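You operate a simulated robot arm through the tools that you are given. There is no shell and no other tool.

Carry out the task below with a simulated robot arm. There is one attempt and no reset: what you move stays moved.

## Task
Paint a red ring half way up the cup on the turntable and set the timer for 5 minutes.
Fine: the ring closes all the way round; stop the turntable after; leave the red jar open; rinse the brush in the beige pot and hang it back.

It is judged by the outcome, as a careful person would: the job done as asked, and still so three seconds after it is handed in. It fails if anything else is knocked over, pushed out of place, dropped, spilled or broken.

## Robot
A 7-joint arm with a two-finger parallel gripper, fixed in place. Base frame: the origin is on the floor under the middle of its stand, x ahead of it, y to its left, z up; the work surface is at about z = 0.9. Lengths are in m, angles in degrees, forces in N, time in s.
It reaches about 1.524 m from its shoulder. Its first joint turns from -149.0 to 149.0 degrees. Payload 3.5 kg.
The tool frame sits at the grasp point between the pads (the TCP): z along the fingers, y along the line on which they close. The tips reach 0.023 m beyond it. Largest opening 0.094 m; finger width 0.038, thickness 0.01; the body of the gripper, 0.054 by 0.096 m, starts 0.039 m behind the TCP.
Orientation is told as [roll, pitch, yaw] about the base's x, y, z axes, in that order, counted from this pose: with the fingers straight down and closing along the base's y, the tool's x points along the base's -x, its y along +y and its z along -z.

## Interface
- The arm moves only by the tool arm_command. Its argument "increments" is a list of rows, each a list of 3 entries, a list of its own where there are three numbers: the turn, a rotation vector about the tool's x, y, z in degrees, then the shift along the tool's x, y, z in m, then the opening, from 0 (shut) to 1 (fully open). In form: [[[wx, wy, wz], [tx, ty, tz], fingers], ...]. A call has 1 to 20 rows; each row shifts and turns the commanded pose from where the row before left it, along the tool's axes as they then stand. Each row takes 0.2 s and may step no farther than 0.05 m and 8.6 degrees from the row before; otherwise, or with a gripper value out of range, the whole call is refused. Where a pose cannot be reached the arm comes as near as it can. A force on the tool above 90 N (or 10 N above the force at the start of the call, whichever is more), or a blocked arm, ends the call early, and 0.2 s more pass. Each finger travels about 0.153 m/s and halts on what it meets, pressing with about 28 N; the grip force reading is that of the motor and also rises with nothing between the fingers. The clock runs only during rows and for 0.2 s after the last one: add rows that do not move to give the fingers time. The reply holds the time, the measured pose of the TCP, the force on the tool along the base axes, the opening and the grip force, in the units named above and with some noise, with the torque about the TCP (base axes, N m) and any sound that the robot's microphone picked up.
- Cameras (640 x 400 px; columns grow to the right, rows downward): "scene" is fixed at [0.0494, 0.5003, 1.7629]; the picture's right is [0.15, -0.99, 0.00], its down [-0.54, -0.08, -0.84] and it looks along [0.83, 0.13, -0.54] (base axes); focal length 336 px, centre (320, 200). "wrist" rides on the gripper at [0.086, 0.016, -0.074] in the tool frame; the picture's right is [-0.18, 0.98, 0.00], its down [-0.58, -0.11, -0.81] and it looks along [-0.79, -0.15, 0.59] (tool axes); focal length 243 px, centre (320, 200). There is no depth. A picture from a camera that has moved, and an enlarged one, comes with that camera's place and axes in the base frame and with its lens.
- get_image(camera): a new picture of that camera. It takes no simulated time.
- close_up(camera, box): a new picture of the part [left, top, right, bottom] of that camera's present view, enlarged. It takes no simulated time.
- close_job(): hands the job in; it is judged then, once.

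Places have to be worked out from the pictures, the camera data and where the tool is seen. Open the gripper and draw the arm clear of the work before you hand the job in, unless the task says otherwise.

The tools are called after ">>>" as a command line: name --argument value ..., lists and objects as JSON in quotes. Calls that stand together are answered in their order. arm_command: Moves the arm, as the interface text tells. Its arguments: {"type":"object","properties":{"increments":{"type":"array"}},"required":["increments"]} The other tools are called the same way: get_image (camera) takes a picture; close_up (camera, box) takes an enlarged picture of a part of a camera's view; close_job () hands the job in.

At the start:

```text
clock: 0.0
tcp_pos: [1.0165, 0.4132, 1.2805]
tcp_rot: [0.0, 0.0, 0.0]
force: [-0.4, -0.2, -0.5]
torque: [-0.02, 0.02, -0.02]
opening: 0.0942
grip_force: 0.1
```

scene: 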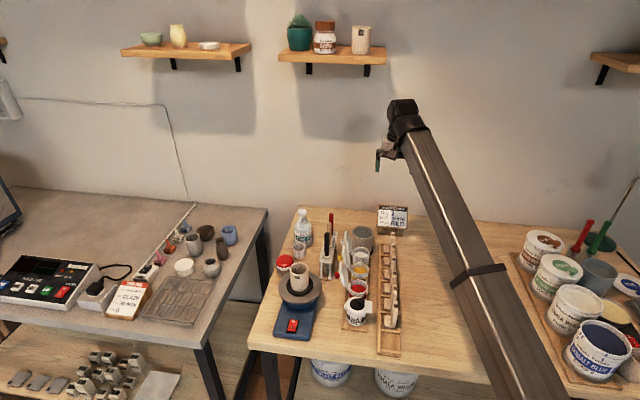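
wrist: 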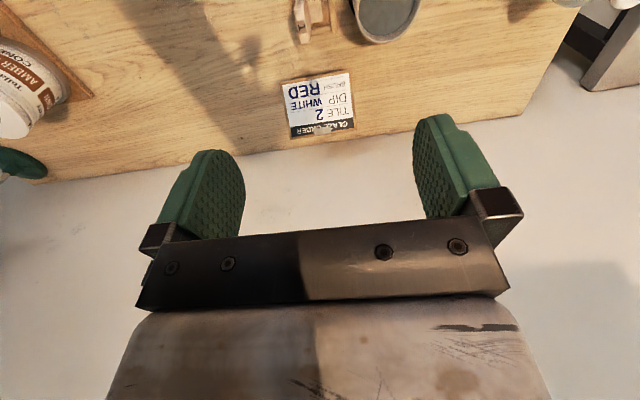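

I'll start by looking closely at the work area to find the turntable, cup, jars, brush, pot and timer.

>>> close_up --camera "scene" --box '[240, 200, 420, 360]'

>>> close_up --camera "scene" --box '[0, 200, 260, 360]'

>>> close_up --camera "scene" --box '[480, 180, 640, 390]'

>>> close_up --camera "scene" --box '[260, 200, 350, 280]'

>>> close_up --camera "scene" --box '[265, 260, 355, 340]'

>>> close_up --camera "scene" --box '[330, 220, 420, 300]'

```text
2.50 times, centred on (330, 280) of scene
camera zoom: at [0.0494, 0.5003, 1.7629], right [0.15, -0.99, 0.0], down [-0.54, -0.08, -0.84], along [0.83, 0.13, -0.54], focal length 841 px, centre (295, 0)
```

zoom: 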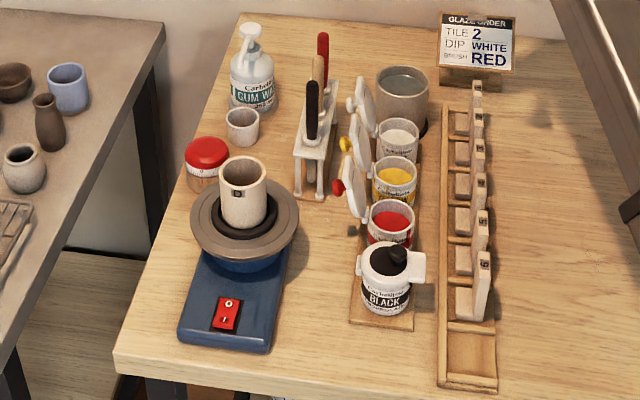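

```text
2.46 times, centred on (130, 280) of scene
camera zoom: at [0.0494, 0.5003, 1.7629], right [0.15, -0.99, 0.0], down [-0.54, -0.08, -0.84], along [0.83, 0.13, -0.54], focal length 828 px, centre (788, 3)
```

zoom: 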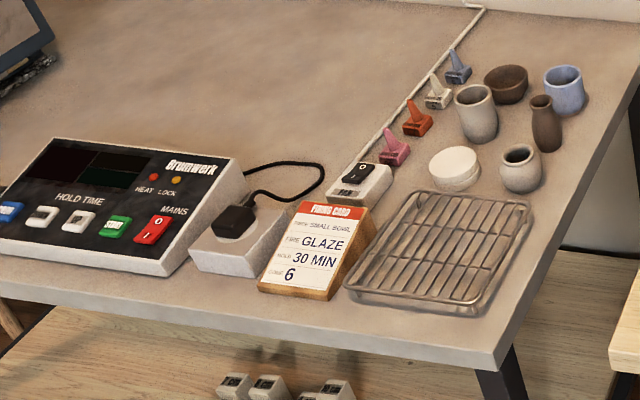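

```text
1.90 times, centred on (560, 285) of scene
camera zoom: at [0.0494, 0.5003, 1.7629], right [0.15, -0.99, 0.0], down [-0.54, -0.08, -0.84], along [0.83, 0.13, -0.54], focal length 641 px, centre (-137, 38)
```

zoom: 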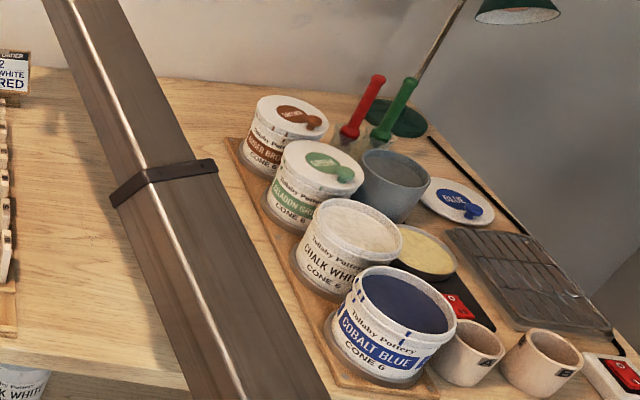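

```text
5.00 times, centred on (305, 240) of scene
camera zoom: at [0.0494, 0.5003, 1.7629], right [0.15, -0.99, 0.0], down [-0.54, -0.08, -0.84], along [0.83, 0.13, -0.54], focal length 1682 px, centre (395, 0)
```

zoom: 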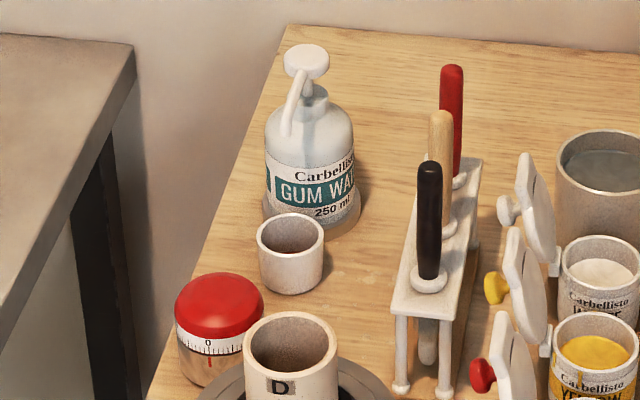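

```text
5.00 times, centred on (310, 300) of scene
camera zoom: at [0.0494, 0.5003, 1.7629], right [0.15, -0.99, 0.0], down [-0.54, -0.08, -0.84], along [0.83, 0.13, -0.54], focal length 1682 px, centre (370, -300)
```

zoom: 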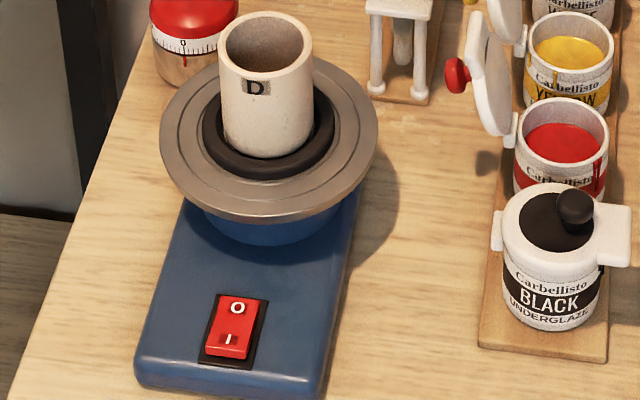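

```text
5.00 times, centred on (375, 260) of scene
camera zoom: at [0.0494, 0.5003, 1.7629], right [0.15, -0.99, 0.0], down [-0.54, -0.08, -0.84], along [0.83, 0.13, -0.54], focal length 1682 px, centre (45, -100)
```

zoom: 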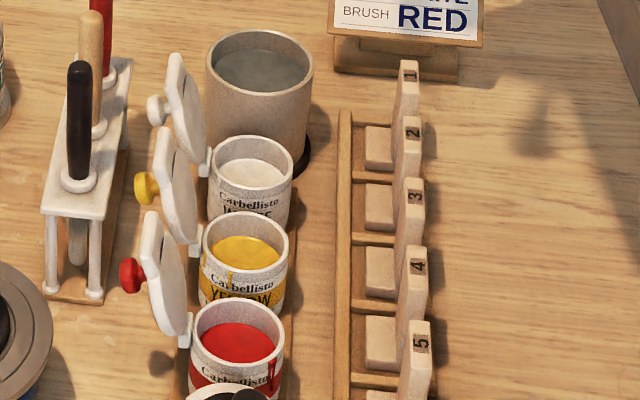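

The work table shows the turntable with cup D (about x 0.73, y 0.67), a red-topped dial timer behind it, a rack with three hanging brushes, the open red jar (about 0.80, 0.50) and the beige water pot (about 1.02, 0.50). I'll draw the arm back to get a wrist view of all that.

>>> arm_command --increments '[[[0, 0, 0], [0.0436, 0.0137, -0.005], 1], [[0, 0, 0], [0.0436, 0.0137, -0.005], 1], [[0, 0, 0], [0.0436, 0.0137, -0.005], 1], [[0, 0, 0], [0.0436, 0.0137, -0.005], 1], [[0, 0, 0], [0.0436, 0.0137, -0.005], 1], [[0, 0, 0], [0.0436, 0.0137, -0.005], 1], [[0, 0, 0], [0.0436, 0.0137, -0.005], 1], [[0, 0, 0], [0.0436, 0.0137, -0.005], 1], [[0, 0, 0], [0.0436, 0.0137, -0.005], 1], [[0, 0, 0], [0.0436, 0.0137, -0.005], 1], [[0, 0, 0], [0, 0, 0], 1]]'

>>> get_image --camera "wrist"

>>> get_image --camera "scene"

```text
clock: 2.4
tcp_pos: [0.6355, 0.5843, 1.2046]
tcp_rot: [1.2, -1.3, 0.0]
force: [-0.7, -0.1, -0.2]
torque: [0.0, 0.01, -0.03]
opening: 0.0941
grip_force: 0.0
out of reach, approached as far as the arm can: row 2, 3, 4, 5, 6, 7, 8, 9, 10
```

```text
taken
camera wrist: at [0.5477, 0.599, 1.2784], right [0.18, 0.98, 0.02], down [0.56, -0.12, 0.82], along [0.81, -0.14, -0.58], focal length 243 px, centre (320, 200)
```

wrist: 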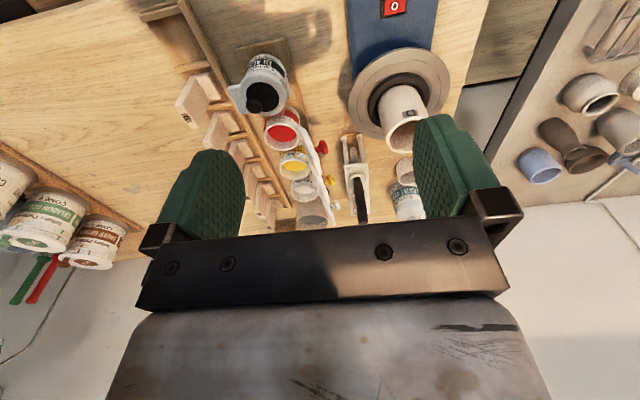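

```text
taken
```

scene: 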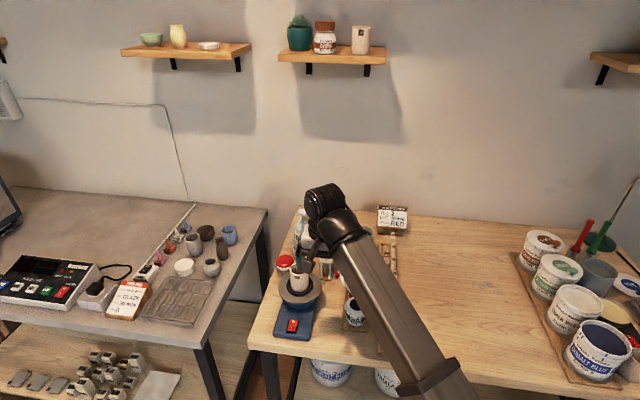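

The retracted pose was beyond reach, so the arm stopped at about (0.635, 0.584, 1.205). I'll issue a tiny lowering move to learn where the commanded pose stands, and look at close-ups from here.

>>> arm_command --increments '[[[0, 0, 0], [0, 0, 0.01], 1], [[0, 0, 0], [0, 0, 0], 1]]'

>>> close_up --camera "wrist" --box '[220, 0, 460, 240]'

```text
clock: 3.0
tcp_pos: [0.6365, 0.5873, 1.1875]
tcp_rot: [0.4, -0.5, 0.0]
force: [-0.2, -0.7, -0.3]
torque: [-0.02, -0.03, 0.0]
opening: 0.0942
grip_force: 0.1
out of reach, approached as far as the arm can: row 1
```

```text
1.67 times, centred on (340, 120) of wrist
camera zoom: at [0.5511, 0.6026, 1.2627], right [0.18, 0.98, 0.01], down [0.57, -0.12, 0.81], along [0.8, -0.14, -0.59], focal length 404 px, centre (287, 333)
```

zoom: 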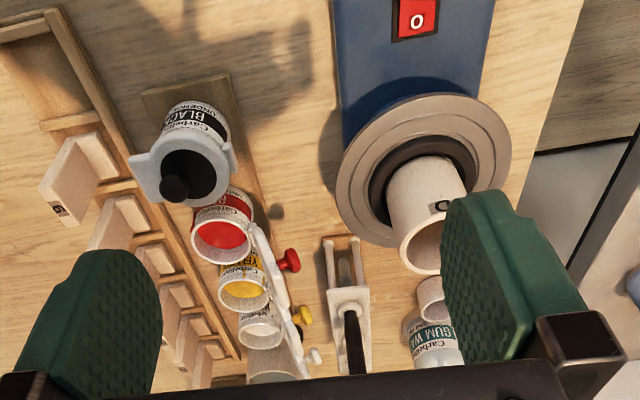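

The commanded pose restarts from where the arm really is, which is convenient. Now I'll tilt the fingers forward about 24° so the wrist camera sees the brush rack, timer and cup more from the side.

>>> arm_command --increments '[[[0, -8, 0], [0, 0, 0], 1], [[0, -8, 0], [0, 0, 0], 1], [[0, -8, 0], [0, 0, 0], 1], [[0, 0, 0], [0, 0, 0], 1]]'

>>> get_image --camera "wrist"

>>> close_up --camera "wrist" --box '[280, 60, 440, 220]'

```text
clock: 4.0
tcp_pos: [0.638, 0.5875, 1.1879]
tcp_rot: [0.0, -24.1, -0.1]
force: [0.0, 0.0, -0.6]
torque: [-0.02, 0.01, -0.03]
opening: 0.0937
grip_force: 0.0
```

```text
taken
camera wrist: at [0.5293, 0.6037, 1.2218], right [0.17, 0.98, 0.07], down [0.2, -0.11, 0.97], along [0.96, -0.15, -0.22], focal length 243 px, centre (320, 200)
```

wrist: 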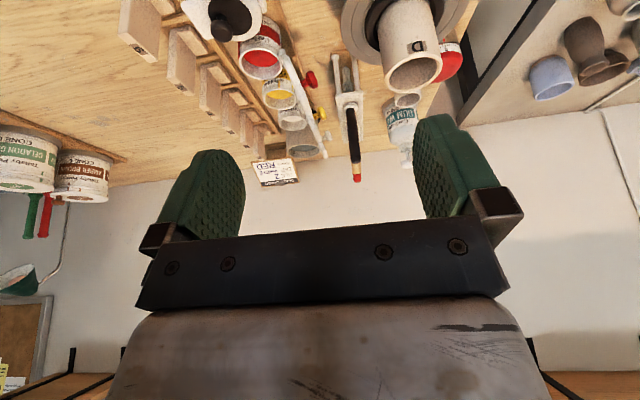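

```text
2.50 times, centred on (360, 140) of wrist
camera zoom: at [0.5293, 0.6037, 1.2218], right [0.17, 0.98, 0.07], down [0.2, -0.11, 0.97], along [0.96, -0.15, -0.22], focal length 606 px, centre (220, 350)
```

zoom: 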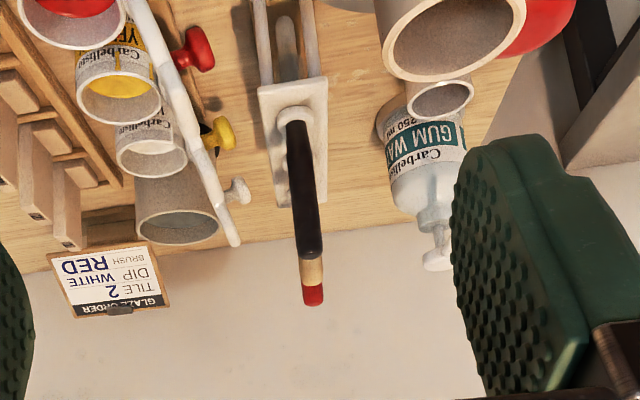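

The zoomed pictures look re-rendered sharply, so I'll use strong scene zooms on the rack, timer, switch and jars before moving more.

>>> close_up --camera "scene" --box '[310, 205, 350, 285]'

>>> close_up --camera "scene" --box '[270, 248, 302, 278]'

>>> close_up --camera "scene" --box '[270, 300, 320, 345]'

>>> close_up --camera "scene" --box '[335, 255, 385, 300]'

```text
5.00 times, centred on (330, 245) of scene
camera zoom: at [0.0494, 0.5003, 1.7629], right [0.15, -0.99, 0.0], down [-0.54, -0.08, -0.84], along [0.83, 0.13, -0.54], focal length 1682 px, centre (270, -25)
```

zoom: 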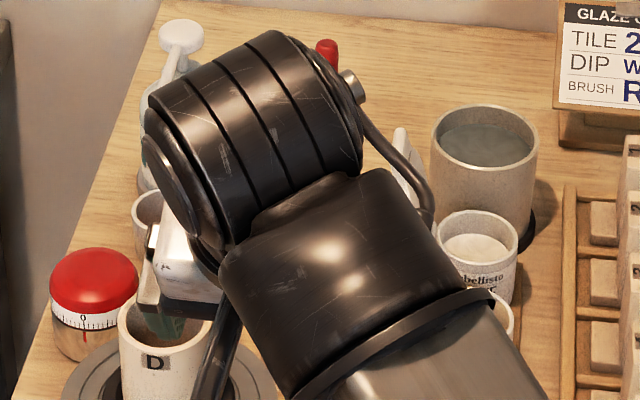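

```text
13.33 times, centred on (286, 263) of scene
camera zoom: at [0.0494, 0.5003, 1.7629], right [0.15, -0.99, 0.0], down [-0.54, -0.08, -0.84], along [0.83, 0.13, -0.54], focal length 4486 px, centre (773, -640)
```

zoom: 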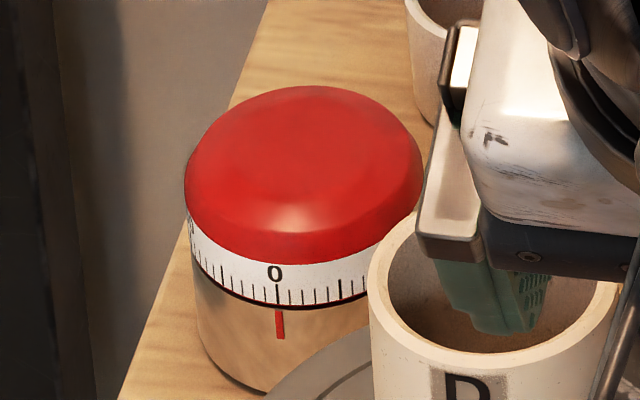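

```text
8.89 times, centred on (295, 322) of scene
camera zoom: at [0.0494, 0.5003, 1.7629], right [0.15, -0.99, 0.0], down [-0.54, -0.08, -0.84], along [0.83, 0.13, -0.54], focal length 2991 px, centre (542, -889)
```

zoom: 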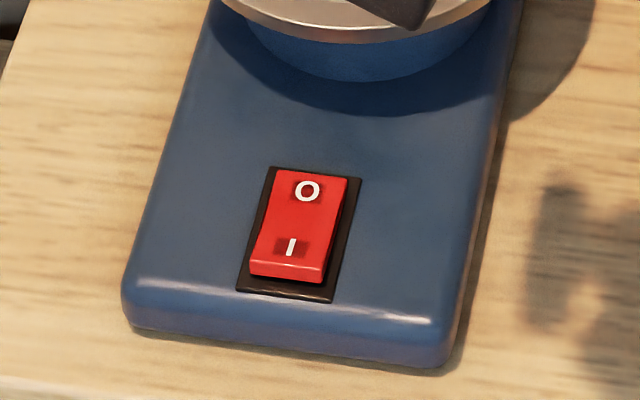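

```text
8.89 times, centred on (360, 278) of scene
camera zoom: at [0.0494, 0.5003, 1.7629], right [0.15, -0.99, 0.0], down [-0.54, -0.08, -0.84], along [0.83, 0.13, -0.54], focal length 2991 px, centre (-36, -489)
```

zoom: 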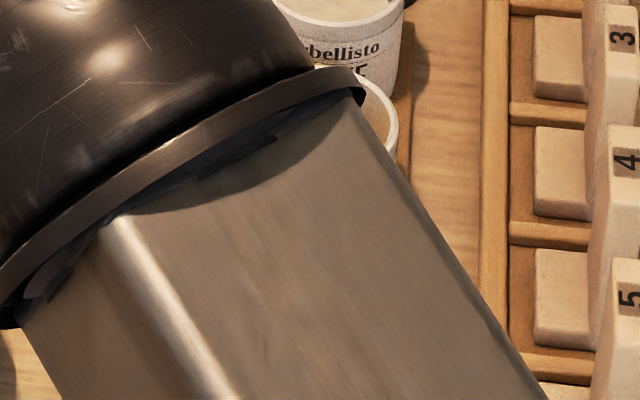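

The turntable switch is off (O side pressed in, I side raised). Now I zoom tighter on the timer's left edge to read its numbering direction.

>>> close_up --camera "scene" --box '[277, 260, 287, 266]'

>>> close_up --camera "scene" --box '[284, 261, 294, 267]'

>>> close_up --camera "wrist" --box '[330, 0, 420, 60]'

```text
16.00 times, centred on (282, 263) of scene
camera zoom: at [0.0494, 0.5003, 1.7629], right [0.15, -0.99, 0.0], down [-0.54, -0.08, -0.84], along [0.83, 0.13, -0.54], focal length 5383 px, centre (928, -808)
```

zoom: 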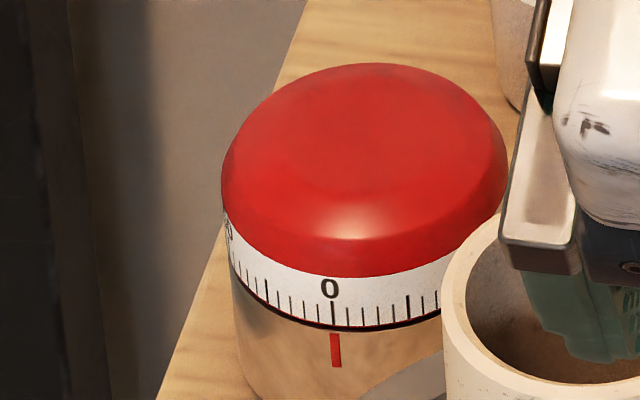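

```text
16.00 times, centred on (289, 264) of scene
camera zoom: at [0.0494, 0.5003, 1.7629], right [0.15, -0.99, 0.0], down [-0.54, -0.08, -0.84], along [0.83, 0.13, -0.54], focal length 5383 px, centre (816, -824)
```

zoom: 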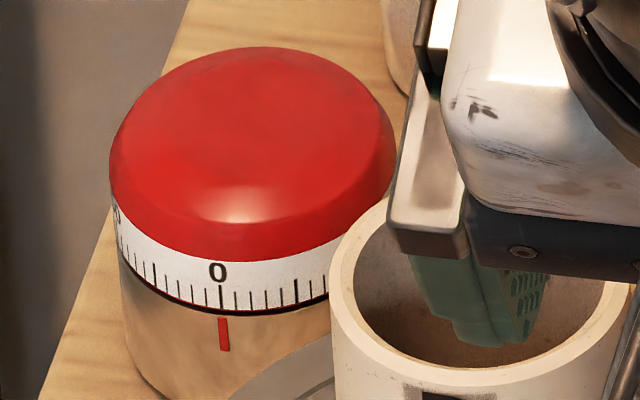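

```text
6.67 times, centred on (375, 30) of wrist
camera zoom: at [0.5293, 0.6037, 1.2218], right [0.17, 0.98, 0.07], down [0.2, -0.11, 0.97], along [0.96, -0.15, -0.22], focal length 1618 px, centre (-47, 1333)
```

zoom: 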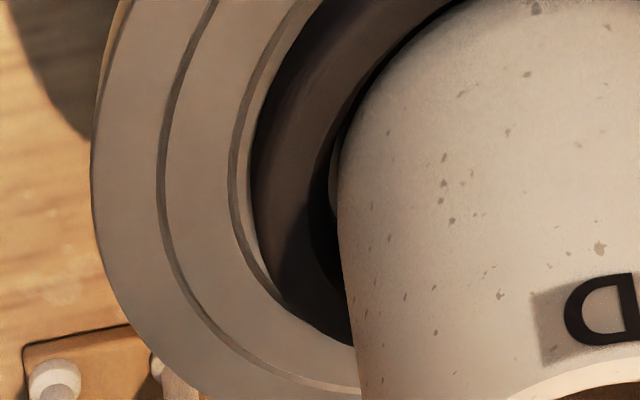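

Label reading will need a closer side view. I'll take the wrist camera round to the left side of the table (about x 0.95, y 0.87), turned to look back toward -y, to see the brush tips, timer and rack from the side.

>>> arm_command --increments '[[[0, 0, 0], [-0.03167, 0.03139, 0.0141], 1], [[0, 0, 0], [-0.03167, 0.03139, 0.0141], 1], [[0, 0, 0], [-0.03167, 0.03139, 0.0141], 1], [[0, 0, 0], [-0.03167, 0.03139, 0.0141], 1], [[0, 0, 0], [-0.03167, 0.03139, 0.0141], 1], [[0, 0, 0], [-0.03167, 0.03139, 0.0141], 1], [[0, 0, 0], [-0.03167, 0.03139, 0.0141], 1], [[0, 0, 0], [-0.03167, 0.03139, 0.0141], 1], [[0, 0, 0], [-0.03167, 0.03139, 0.0141], 1], [[0, 0, 0], [0, 0, 0], 1]]'

>>> arm_command --increments '[[[3.25, 0, 7.31], [0, 0, 0], 1], [[3.25, 0, 7.31], [0, 0, 0], 1], [[3.25, 0, 7.31], [0, 0, 0], 1], [[3.25, 0, 7.31], [0, 0, 0], 1], [[3.25, 0, 7.31], [0, 0, 0], 1], [[3.25, 0, 7.31], [0, 0, 0], 1], [[3.25, 0, 7.31], [0, 0, 0], 1], [[3.25, 0, 7.31], [0, 0, 0], 1], [[3.25, 0, 7.31], [0, 0, 0], 1], [[3.25, 0, 7.31], [0, 0, 0], 1], [[3.25, 0, 7.31], [0, 0, 0], 1], [[0, 0, 0], [0, 0, 0], 1]]'

>>> get_image --camera "wrist"

>>> get_image --camera "scene"

```text
clock: 6.2
tcp_pos: [0.9498, 0.8726, 1.1873]
tcp_rot: [0.0, -24.1, -0.1]
force: [-0.4, -0.3, 0.3]
torque: [0.04, 0.01, 0.01]
opening: 0.094
grip_force: 0.1
```

```text
clock: 8.8
tcp_pos: [0.9144, 0.8168, 1.1296]
tcp_rot: [4.3, -21.3, -88.0]
force: [-0.2, -0.2, -0.1]
torque: [0.02, 0.01, -0.02]
opening: 0.0941
grip_force: 0.0
out of reach, approached as far as the arm can: row 1, 2, 3, 4, 5, 6, 7, 8, 9, 10, 11
```

```text
taken
camera wrist: at [0.9214, 0.9244, 1.1702], right [0.98, -0.11, 0.14], down [-0.16, -0.26, 0.95], along [-0.07, -0.96, -0.27], focal length 243 px, centre (320, 200)
```

wrist: 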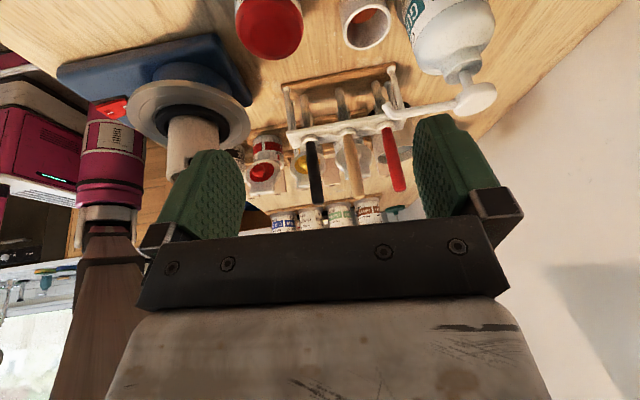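

```text
taken
```

scene: 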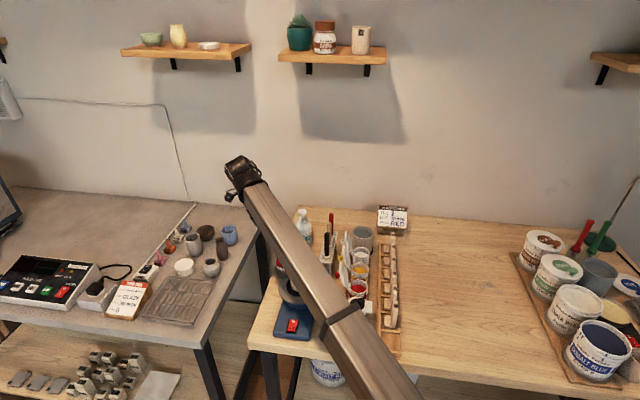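

This side view shows the timer, rack and turntable well. I'll zoom in on each.

>>> close_up --camera "wrist" --box '[270, 50, 430, 210]'

>>> close_up --camera "wrist" --box '[210, 0, 330, 75]'

>>> close_up --camera "wrist" --box '[50, 20, 290, 200]'

```text
2.50 times, centred on (350, 130) of wrist
camera zoom: at [0.9214, 0.9244, 1.1702], right [0.98, -0.11, 0.14], down [-0.16, -0.26, 0.95], along [-0.07, -0.96, -0.27], focal length 606 px, centre (245, 375)
```

zoom: 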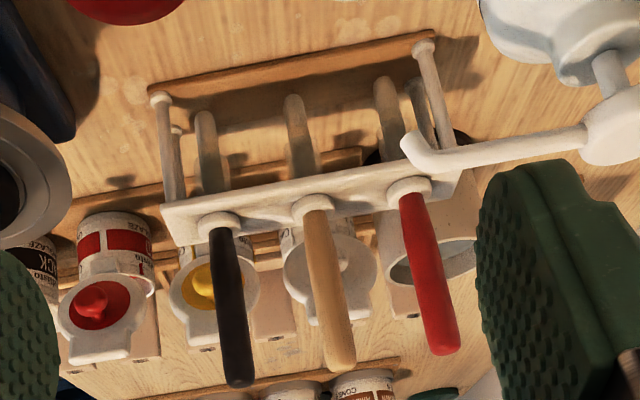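

```text
5.33 times, centred on (270, 38) of wrist
camera zoom: at [0.9214, 0.9244, 1.1702], right [0.98, -0.11, 0.14], down [-0.16, -0.26, 0.95], along [-0.07, -0.96, -0.27], focal length 1294 px, centre (587, 1067)
```

zoom: 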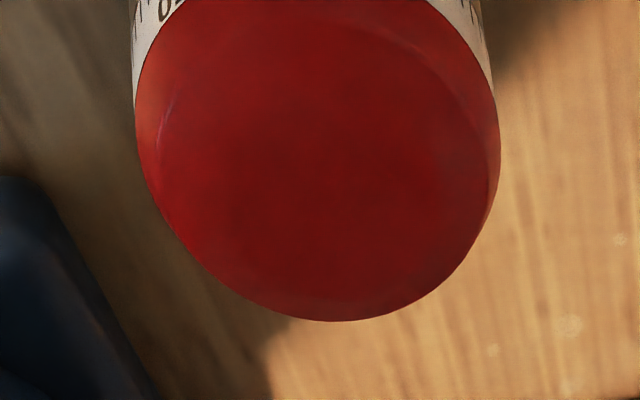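

```text
2.22 times, centred on (170, 110) of wrist
camera zoom: at [0.9214, 0.9244, 1.1702], right [0.98, -0.11, 0.14], down [-0.16, -0.26, 0.95], along [-0.07, -0.96, -0.27], focal length 539 px, centre (653, 400)
```

zoom: 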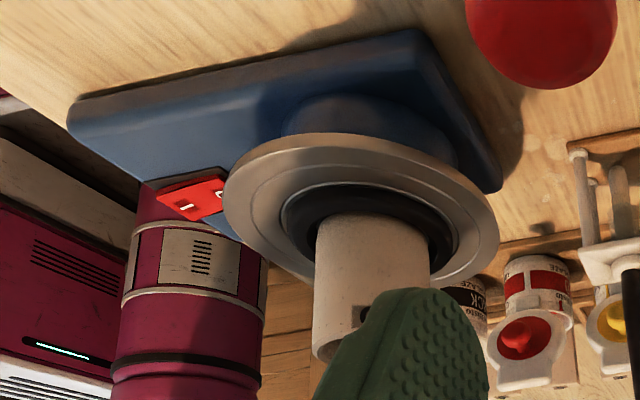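

The three brushes look alike except for handle colour; I'll use the red-handled one for red. Now I turn the wrist back to face forward.

>>> arm_command --increments '[[[-2.9, 0.56, -7.43], [0, 0, 0], 1], [[-2.9, 0.56, -7.43], [0, 0, 0], 1], [[-2.9, 0.56, -7.43], [0, 0, 0], 1], [[-2.9, 0.56, -7.43], [0, 0, 0], 1], [[-2.9, 0.56, -7.43], [0, 0, 0], 1], [[-2.9, 0.56, -7.43], [0, 0, 0], 1], [[-2.9, 0.56, -7.43], [0, 0, 0], 1], [[-2.9, 0.56, -7.43], [0, 0, 0], 1], [[-2.9, 0.56, -7.43], [0, 0, 0], 1], [[-2.9, 0.56, -7.43], [0, 0, 0], 1], [[-2.9, 0.56, -7.43], [0, 0, 0], 1], [[0, 0, 0], [0, 0, 0], 1]]'

>>> get_image --camera "wrist"

```text
clock: 11.4
tcp_pos: [0.9141, 0.8157, 1.13]
tcp_rot: [3.0, -19.7, 0.0]
force: [-0.3, -0.5, 0.6]
torque: [-0.04, -0.03, 0.01]
opening: 0.0938
grip_force: 0.1
```

```text
taken
camera wrist: at [0.8085, 0.8276, 1.1729], right [0.16, 0.98, 0.11], down [0.28, -0.15, 0.95], along [0.95, -0.12, -0.3], focal length 243 px, centre (320, 200)
```

wrist: 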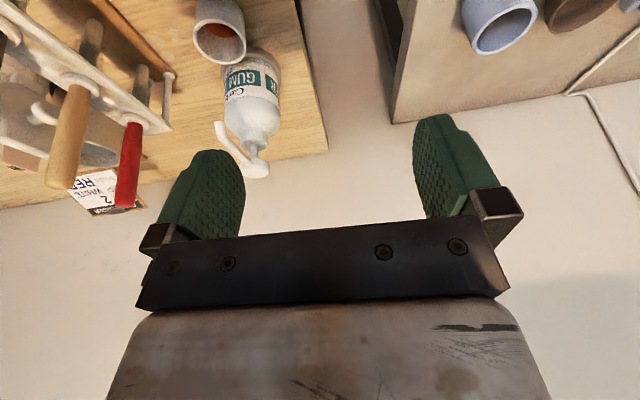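

Now I move back toward the near side of the turntable (about x 0.62, y 0.63) and tilt the tool to about 45° forward to view the cup and platter side-on.

>>> arm_command --increments '[[[0, 0, 0], [0.03334, -0.02288, -0.01714], 1], [[0, 0, 0], [0.03334, -0.02288, -0.01714], 1], [[0, 0, 0], [0.03334, -0.02288, -0.01714], 1], [[0, 0, 0], [0.03334, -0.02288, -0.01714], 1], [[0, 0, 0], [0.03334, -0.02288, -0.01714], 1], [[0, 0, 0], [0.03334, -0.02288, -0.01714], 1], [[0, 0, 0], [0.03334, -0.02288, -0.01714], 1], [[0, 0, 0], [0.03334, -0.02288, -0.01714], 1], [[0.75, -6.3, 0], [0, 0, 0], 1], [[0.75, -6.3, 0], [0, 0, 0], 1], [[0.75, -6.3, 0], [0, 0, 0], 1], [[0.75, -6.3, 0], [0, 0, 0], 1], [[0, 0, 0], [0, 0, 0], 1]]'

>>> get_image --camera "wrist"

>>> get_image --camera "scene"

```text
clock: 14.2
tcp_pos: [0.6203, 0.6269, 1.162]
tcp_rot: [0.4, -44.9, -1.1]
force: [-0.7, -1.0, -0.2]
torque: [0.01, -0.02, 0.01]
opening: 0.0938
grip_force: 0.2
```

```text
taken
camera wrist: at [0.5068, 0.6449, 1.1537], right [0.14, 0.98, 0.13], down [-0.16, -0.11, 0.98], along [0.98, -0.16, 0.14], focal length 243 px, centre (320, 200)
```

wrist: 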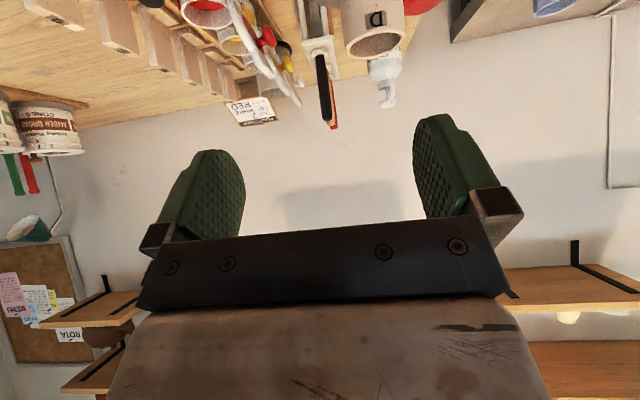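

```text
taken
```

scene: 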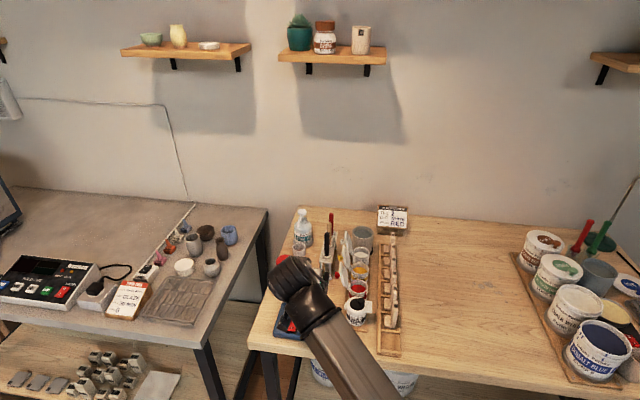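

I'll ease the tilt to about 30° and come down 5 cm so the cup and platter sit well within the wrist view.

>>> arm_command --increments '[[[0, 7.5, 0], [0, 0, 0], 1], [[0, 7.5, 0], [0, 0, 0], 1], [[0, 0, 0], [0.0125, 0, 0.0216], 1], [[0, 0, 0], [0.0125, 0, 0.0216], 1], [[0, 0, 0], [0, 0, 0], 1]]'

>>> get_image --camera "wrist"

>>> close_up --camera "wrist" --box '[280, 0, 440, 100]'

```text
clock: 15.4
tcp_pos: [0.6211, 0.628, 1.1105]
tcp_rot: [0.3, -29.8, -1.0]
force: [0.5, 0.5, 0.0]
torque: [-0.01, -0.02, 0.02]
opening: 0.0938
grip_force: 0.1
```

```text
taken
camera wrist: at [0.5091, 0.6453, 1.1328], right [0.17, 0.98, 0.1], down [0.1, -0.12, 0.99], along [0.98, -0.16, -0.12], focal length 243 px, centre (320, 200)
```

wrist: 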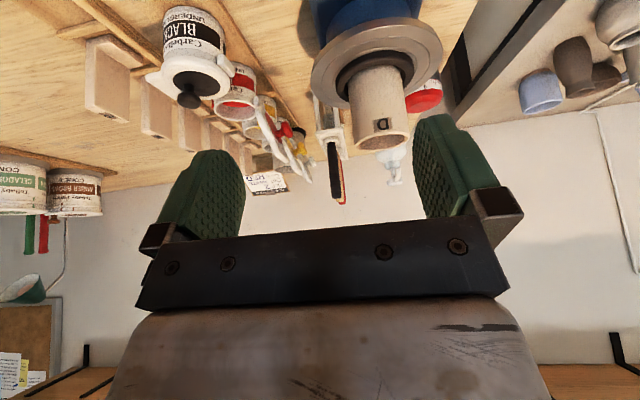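

```text
4.00 times, centred on (360, 50) of wrist
camera zoom: at [0.5091, 0.6453, 1.1328], right [0.17, 0.98, 0.1], down [0.1, -0.12, 0.99], along [0.98, -0.16, -0.12], focal length 970 px, centre (160, 800)
```

zoom: 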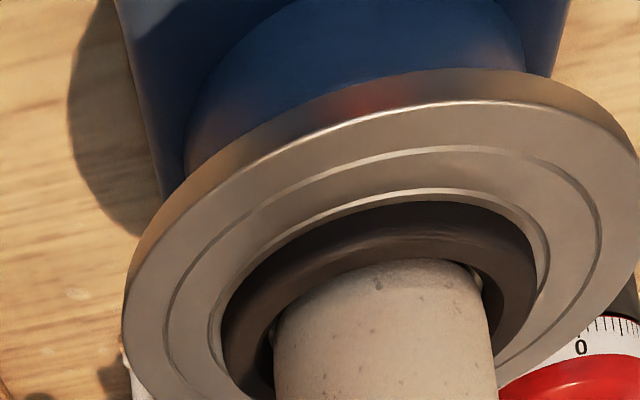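

Good view. I'll zoom on the cup and the timer to measure the cup's rim and base and read the dial numbers.

>>> close_up --camera "wrist" --box '[320, 30, 450, 160]'

>>> close_up --camera "wrist" --box '[400, 65, 450, 115]'

>>> close_up --camera "wrist" --box '[140, 0, 340, 200]'

```text
3.08 times, centred on (385, 95) of wrist
camera zoom: at [0.5091, 0.6453, 1.1328], right [0.17, 0.98, 0.1], down [0.1, -0.12, 0.99], along [0.98, -0.16, -0.12], focal length 746 px, centre (120, 523)
```

zoom: 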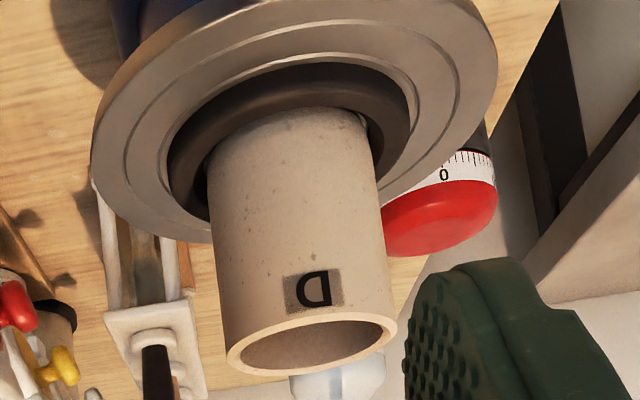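

```text
8.00 times, centred on (425, 90) of wrist
camera zoom: at [0.5091, 0.6453, 1.1328], right [0.17, 0.98, 0.1], down [0.1, -0.12, 0.99], along [0.98, -0.16, -0.12], focal length 1941 px, centre (-520, 1080)
```

zoom: 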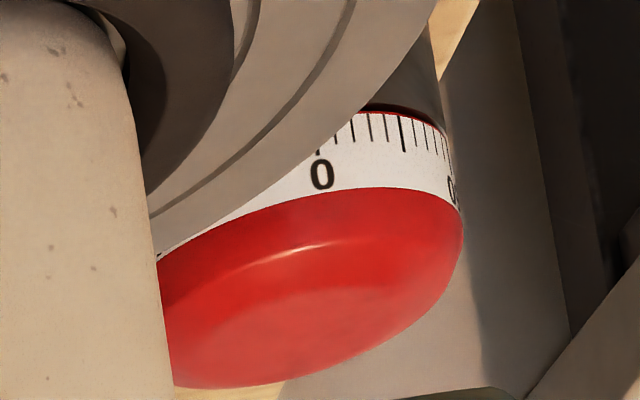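

```text
2.00 times, centred on (240, 100) of wrist
camera zoom: at [0.5091, 0.6453, 1.1328], right [0.17, 0.98, 0.1], down [0.1, -0.12, 0.99], along [0.98, -0.16, -0.12], focal length 485 px, centre (480, 400)
```

zoom: 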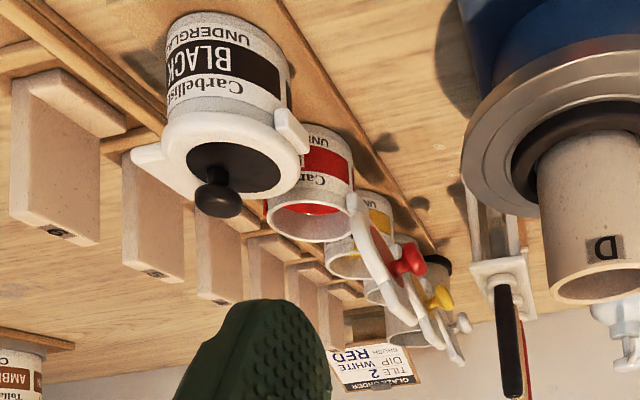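

Triangulating: cup axis at about (0.761, 0.674), base z≈0.977, rim z≈1.049; switch I end at about (0.641, 0.675, 0.932), O end at (0.667, 0.676, 0.932). I'll close the fingers and come over the I end of the switch.

>>> arm_command --increments '[[[0, 0, 0], [0.01, 0.0157, 0.025], 0], [[0, 0, 0], [0.01, 0.0157, 0.025], 0], [[0, 0, 0], [0.01, 0.0157, 0.025], 0], [[0, 0, 0], [0, 0, 0], 0], [[0, 0, 0], [0, 0, 0], 0]]'

>>> get_image --camera "wrist"

>>> close_up --camera "scene" --box '[250, 260, 350, 340]'

```text
clock: 16.6
tcp_pos: [0.6307, 0.6735, 1.031]
tcp_rot: [0.2, -29.7, -1.0]
force: [0.8, -0.4, 0.3]
torque: [-0.05, 0.0, -0.01]
opening: 0.0
grip_force: 27.9
```

```text
taken
camera wrist: at [0.5208, 0.6917, 1.0542], right [0.17, 0.98, 0.1], down [0.1, -0.12, 0.99], along [0.98, -0.16, -0.12], focal length 243 px, centre (320, 200)
```

wrist: 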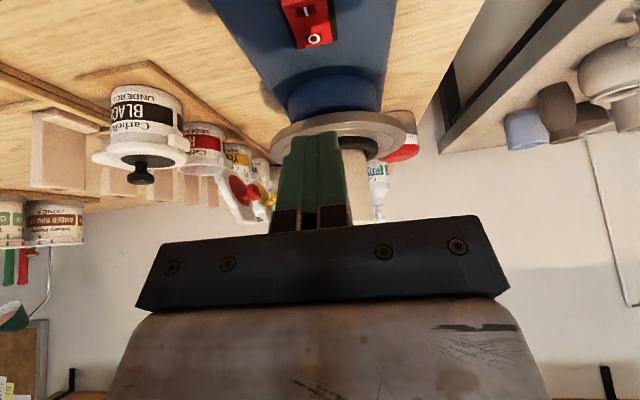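

```text
5.00 times, centred on (300, 300) of scene
camera zoom: at [0.0494, 0.5003, 1.7629], right [0.15, -0.99, 0.0], down [-0.54, -0.08, -0.84], along [0.83, 0.13, -0.54], focal length 1682 px, centre (420, -300)
```

zoom: 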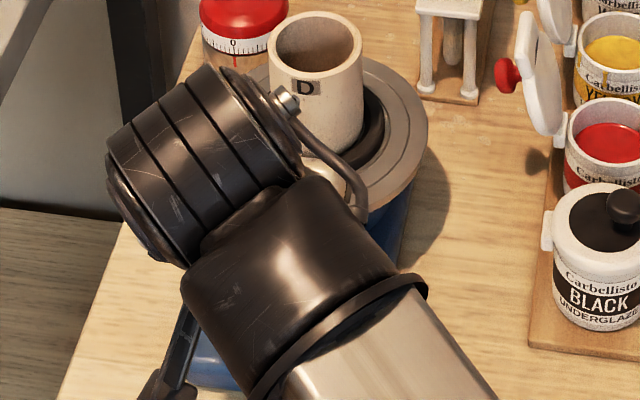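

The fingertips line up with the switch in y, and the I end lies just below. I'll descend most of the way, then go in small steps watching the force.

>>> arm_command --increments '[[[0, 0, 0], [0.0162, 0, 0.0282], 0], [[0, 0, 0], [0.0162, 0, 0.0282], 0], [[0, 0, 0], [0, 0, 0], 0]]'

>>> get_image --camera "wrist"

```text
clock: 17.4
tcp_pos: [0.6313, 0.6764, 0.9653]
tcp_rot: [0.2, -29.7, -1.0]
force: [0.4, -0.5, 0.1]
torque: [0.0, 0.0, 0.04]
opening: 0.0002
grip_force: 27.9
```

```text
taken
camera wrist: at [0.5205, 0.6932, 0.9883], right [0.17, 0.98, 0.1], down [0.1, -0.12, 0.99], along [0.98, -0.16, -0.12], focal length 243 px, centre (320, 200)
```

wrist: 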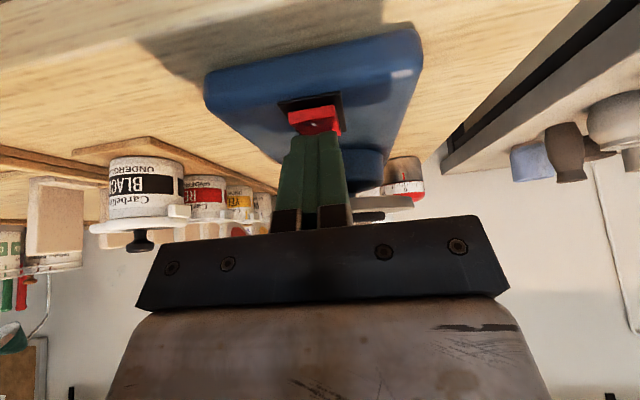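

The tip is just above the switch now; I'll zoom to check its alignment before pressing.

>>> close_up --camera "wrist" --box '[270, 80, 370, 160]'

>>> arm_command --increments '[[[0, 0, 0], [0.0025, 0, 0.0043], 0], [[0, 0, 0], [0.001, 0, 0.0017], 0]]'

>>> close_up --camera "wrist" --box '[270, 80, 370, 160]'

```text
5.00 times, centred on (320, 120) of wrist
camera zoom: at [0.5205, 0.6932, 0.9883], right [0.17, 0.98, 0.1], down [0.1, -0.12, 0.99], along [0.98, -0.16, -0.12], focal length 1213 px, centre (320, 600)
```

zoom: 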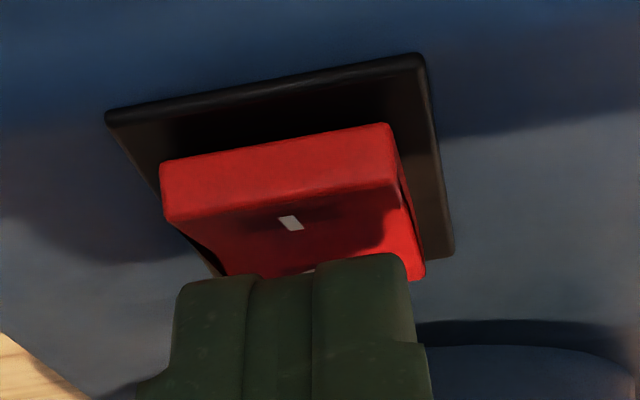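

```text
clock: 18.0
tcp_pos: [0.632, 0.6757, 0.9588]
tcp_rot: [0.3, -29.8, -1.1]
force: [-1.6, -1.5, 0.8]
torque: [-0.04, 0.04, 0.01]
opening: 0.0
grip_force: 27.9
```

```text
5.00 times, centred on (320, 120) of wrist
camera zoom: at [0.5201, 0.6928, 0.9812], right [0.17, 0.98, 0.1], down [0.1, -0.11, 0.99], along [0.98, -0.16, -0.12], focal length 1213 px, centre (320, 600)
```

zoom: 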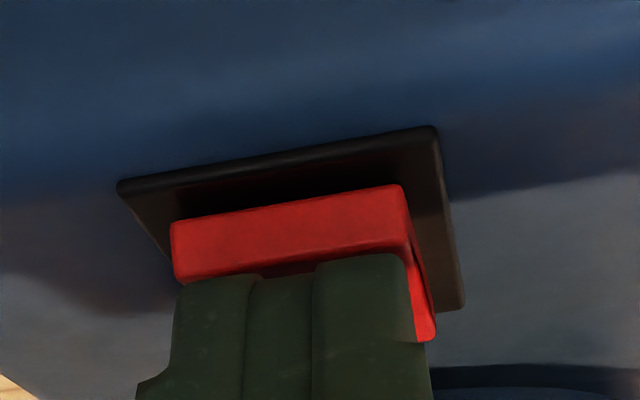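

Nearly touching (force still about zero). I continue down in 2 mm steps.

>>> arm_command --increments '[[[0, 0, 0], [0.001, 0, 0.0017], 0], [[0, 0, 0], [0.001, 0, 0.0017], 0]]'

>>> arm_command --increments '[[[0, 0, 0], [0.001, 0, 0.0017], 0], [[0, 0, 0], [0, 0, 0], 0]]'

>>> close_up --camera "wrist" --box '[270, 80, 370, 160]'

```text
clock: 18.6
tcp_pos: [0.632, 0.676, 0.9553]
tcp_rot: [0.4, -29.8, -1.0]
force: [0.6, 0.0, 2.3]
torque: [0.0, -0.02, 0.01]
opening: 0.0001
grip_force: 28.1
```

```text
clock: 19.2
tcp_pos: [0.6315, 0.6757, 0.9551]
tcp_rot: [0.4, -29.9, -1.0]
force: [-2.6, 0.2, 24.7]
torque: [0.08, 0.04, -0.03]
opening: 0.0
grip_force: 28.1
```

```text
5.00 times, centred on (320, 120) of wrist
camera zoom: at [0.52, 0.6931, 0.9772], right [0.17, 0.98, 0.1], down [0.1, -0.12, 0.99], along [0.98, -0.16, -0.12], focal length 1213 px, centre (320, 600)
```

zoom: 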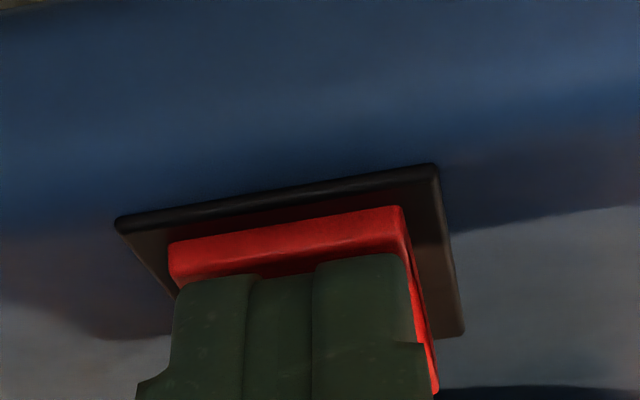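

There's 25 N of contact now. I'll check whether the turntable is turning from the scene camera, with a short wait between pictures.

>>> close_up --camera "scene" --box '[260, 255, 340, 315]'

>>> arm_command --increments '[[[0, 0, 0], [-0.0025, 0, -0.0043], 0], [[0, 0, 0], [-0.005, 0, -0.0087], 0]]'

>>> close_up --camera "scene" --box '[260, 255, 340, 315]'

>>> close_up --camera "wrist" --box '[270, 80, 370, 160]'

```text
6.67 times, centred on (300, 285) of scene
camera zoom: at [0.0494, 0.5003, 1.7629], right [0.15, -0.99, 0.0], down [-0.54, -0.08, -0.84], along [0.83, 0.13, -0.54], focal length 2243 px, centre (453, -367)
```

zoom: 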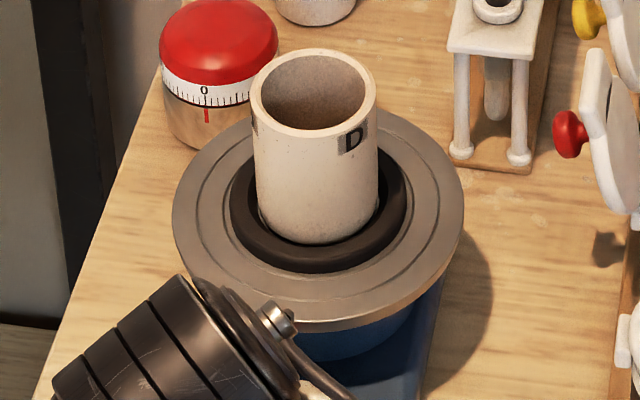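

```text
clock: 19.8
tcp_pos: [0.6316, 0.6758, 0.9686]
tcp_rot: [0.3, -29.9, -1.0]
force: [-0.3, 0.2, -0.6]
torque: [0.02, 0.0, -0.02]
opening: 0.0001
grip_force: 28.1
```

```text
6.67 times, centred on (300, 285) of scene
camera zoom: at [0.0494, 0.5003, 1.7629], right [0.15, -0.99, 0.0], down [-0.54, -0.08, -0.84], along [0.83, 0.13, -0.54], focal length 2243 px, centre (453, -367)
```

zoom: 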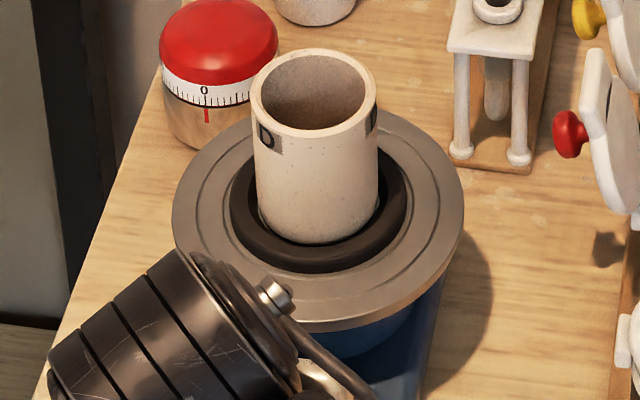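

```text
5.00 times, centred on (320, 120) of wrist
camera zoom: at [0.5196, 0.693, 0.9906], right [0.17, 0.98, 0.1], down [0.1, -0.12, 0.99], along [0.98, -0.16, -0.12], focal length 1213 px, centre (320, 600)
```

zoom: 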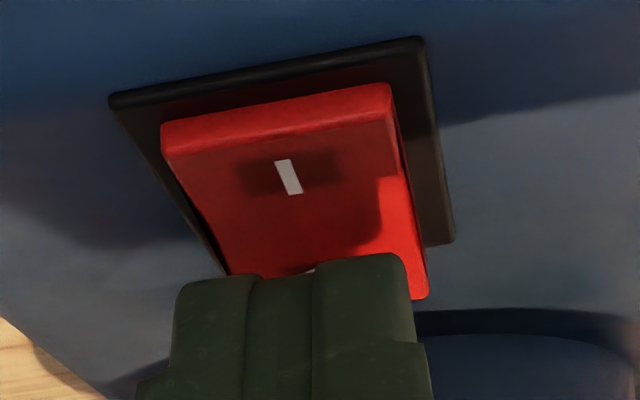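

The turntable is running (the D has moved round). Now I lift off and carry the empty gripper over toward the red brush, which I triangulate at about (1.007, 0.603) with its handle top at z≈1.089 and tip at about 0.91.

>>> arm_command --increments '[[[0, 0, 0], [-0.0187, 0, -0.0326], 0], [[0, 0, 0], [-0.0187, 0, -0.0326], 0], [[0, 0, 0], [-0.0187, 0, -0.0326], 0], [[0, 0, 0], [-0.0187, 0, -0.0326], 0], [[0, 0, 0], [-0.0413, -0.0075, 0.01574], 0.5], [[0, 0, 0], [-0.0413, -0.0075, 0.01574], 0.5], [[0, 0, 0], [-0.0413, -0.0075, 0.01574], 0.5], [[0, 0, 0], [-0.0413, -0.0075, 0.01574], 0.5], [[0, 0, 0], [-0.0413, -0.0075, 0.01574], 0.5], [[0, 0, 0], [-0.0413, -0.0075, 0.01574], 0.5], [[0, 0, 0], [-0.0413, -0.0075, 0.01574], 0.5], [[0, 0, 0], [-0.0413, -0.0075, 0.01574], 0.5], [[0, 0, 0], [0, 0, 0], 0.5]]'

>>> get_image --camera "wrist"

>>> close_up --camera "scene" --box '[260, 180, 420, 320]'

```text
clock: 22.6
tcp_pos: [0.9824, 0.6104, 1.1736]
tcp_rot: [0.3, -29.8, -0.9]
force: [0.1, 0.4, 0.1]
torque: [0.05, 0.01, 0.01]
opening: 0.047
grip_force: 0.0
```

```text
taken
camera wrist: at [0.8711, 0.6276, 1.1959], right [0.17, 0.98, 0.1], down [0.1, -0.12, 0.99], along [0.98, -0.16, -0.12], focal length 243 px, centre (320, 200)
```

wrist: 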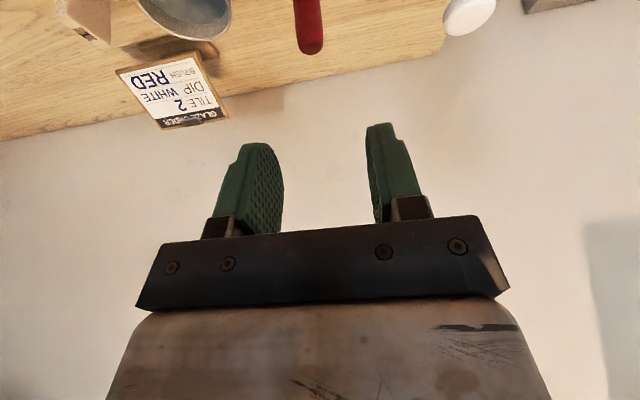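

```text
2.86 times, centred on (340, 250) of scene
camera zoom: at [0.0494, 0.5003, 1.7629], right [0.15, -0.99, 0.0], down [-0.54, -0.08, -0.84], along [0.83, 0.13, -0.54], focal length 961 px, centre (263, 57)
```

zoom: 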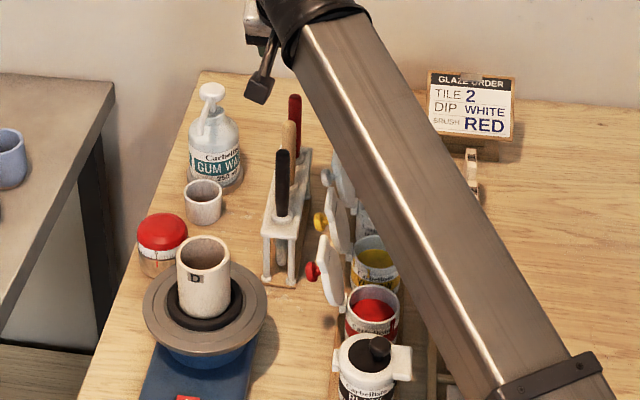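

The red handle top shows at about (1.003, 0.608), matching the estimate. I turn the gripper vertical here, then line up above the handle.

>>> arm_command --increments '[[[0, 7.45, 0], [0, 0, 0], 0.5], [[0, 7.45, 0], [0, 0, 0], 0.5], [[0, 7.45, 0], [0, 0, 0], 0.5], [[0, 7.45, 0], [0, 0, 0], 0.5], [[0, 0, -0.9], [-0.0215, -0.003, 0], 0.5], [[0, 0, 0], [0, 0, 0], 0.5]]'

>>> get_image --camera "wrist"

>>> get_image --camera "scene"

```text
clock: 24.0
tcp_pos: [1.0021, 0.6065, 1.1729]
tcp_rot: [0.2, 0.2, 0.2]
force: [-0.2, -0.8, 0.1]
torque: [0.0, 0.0, 0.03]
opening: 0.0468
grip_force: 0.1
```

```text
taken
camera wrist: at [0.9163, 0.6216, 1.2489], right [0.18, 0.98, 0.0], down [0.58, -0.11, 0.81], along [0.79, -0.14, -0.59], focal length 243 px, centre (320, 200)
```

wrist: 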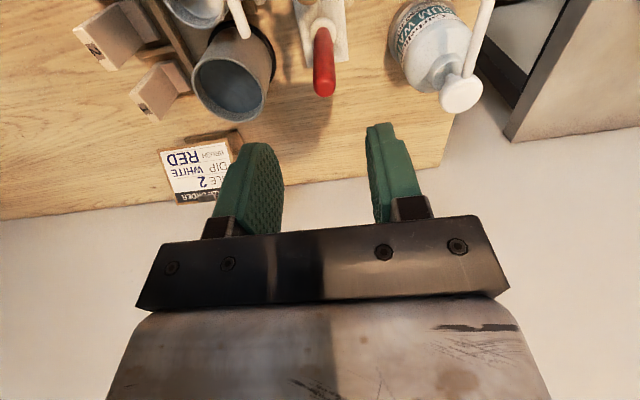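

```text
taken
```

scene: 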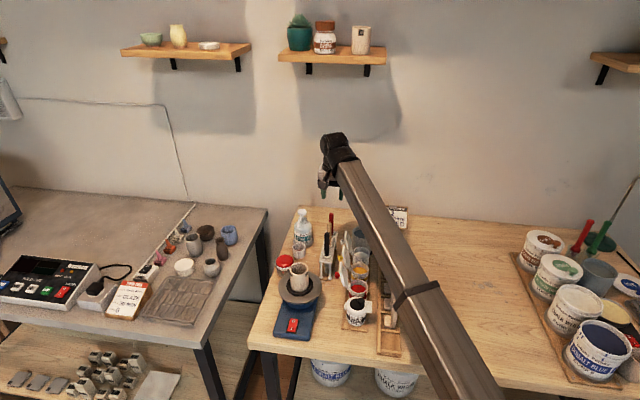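

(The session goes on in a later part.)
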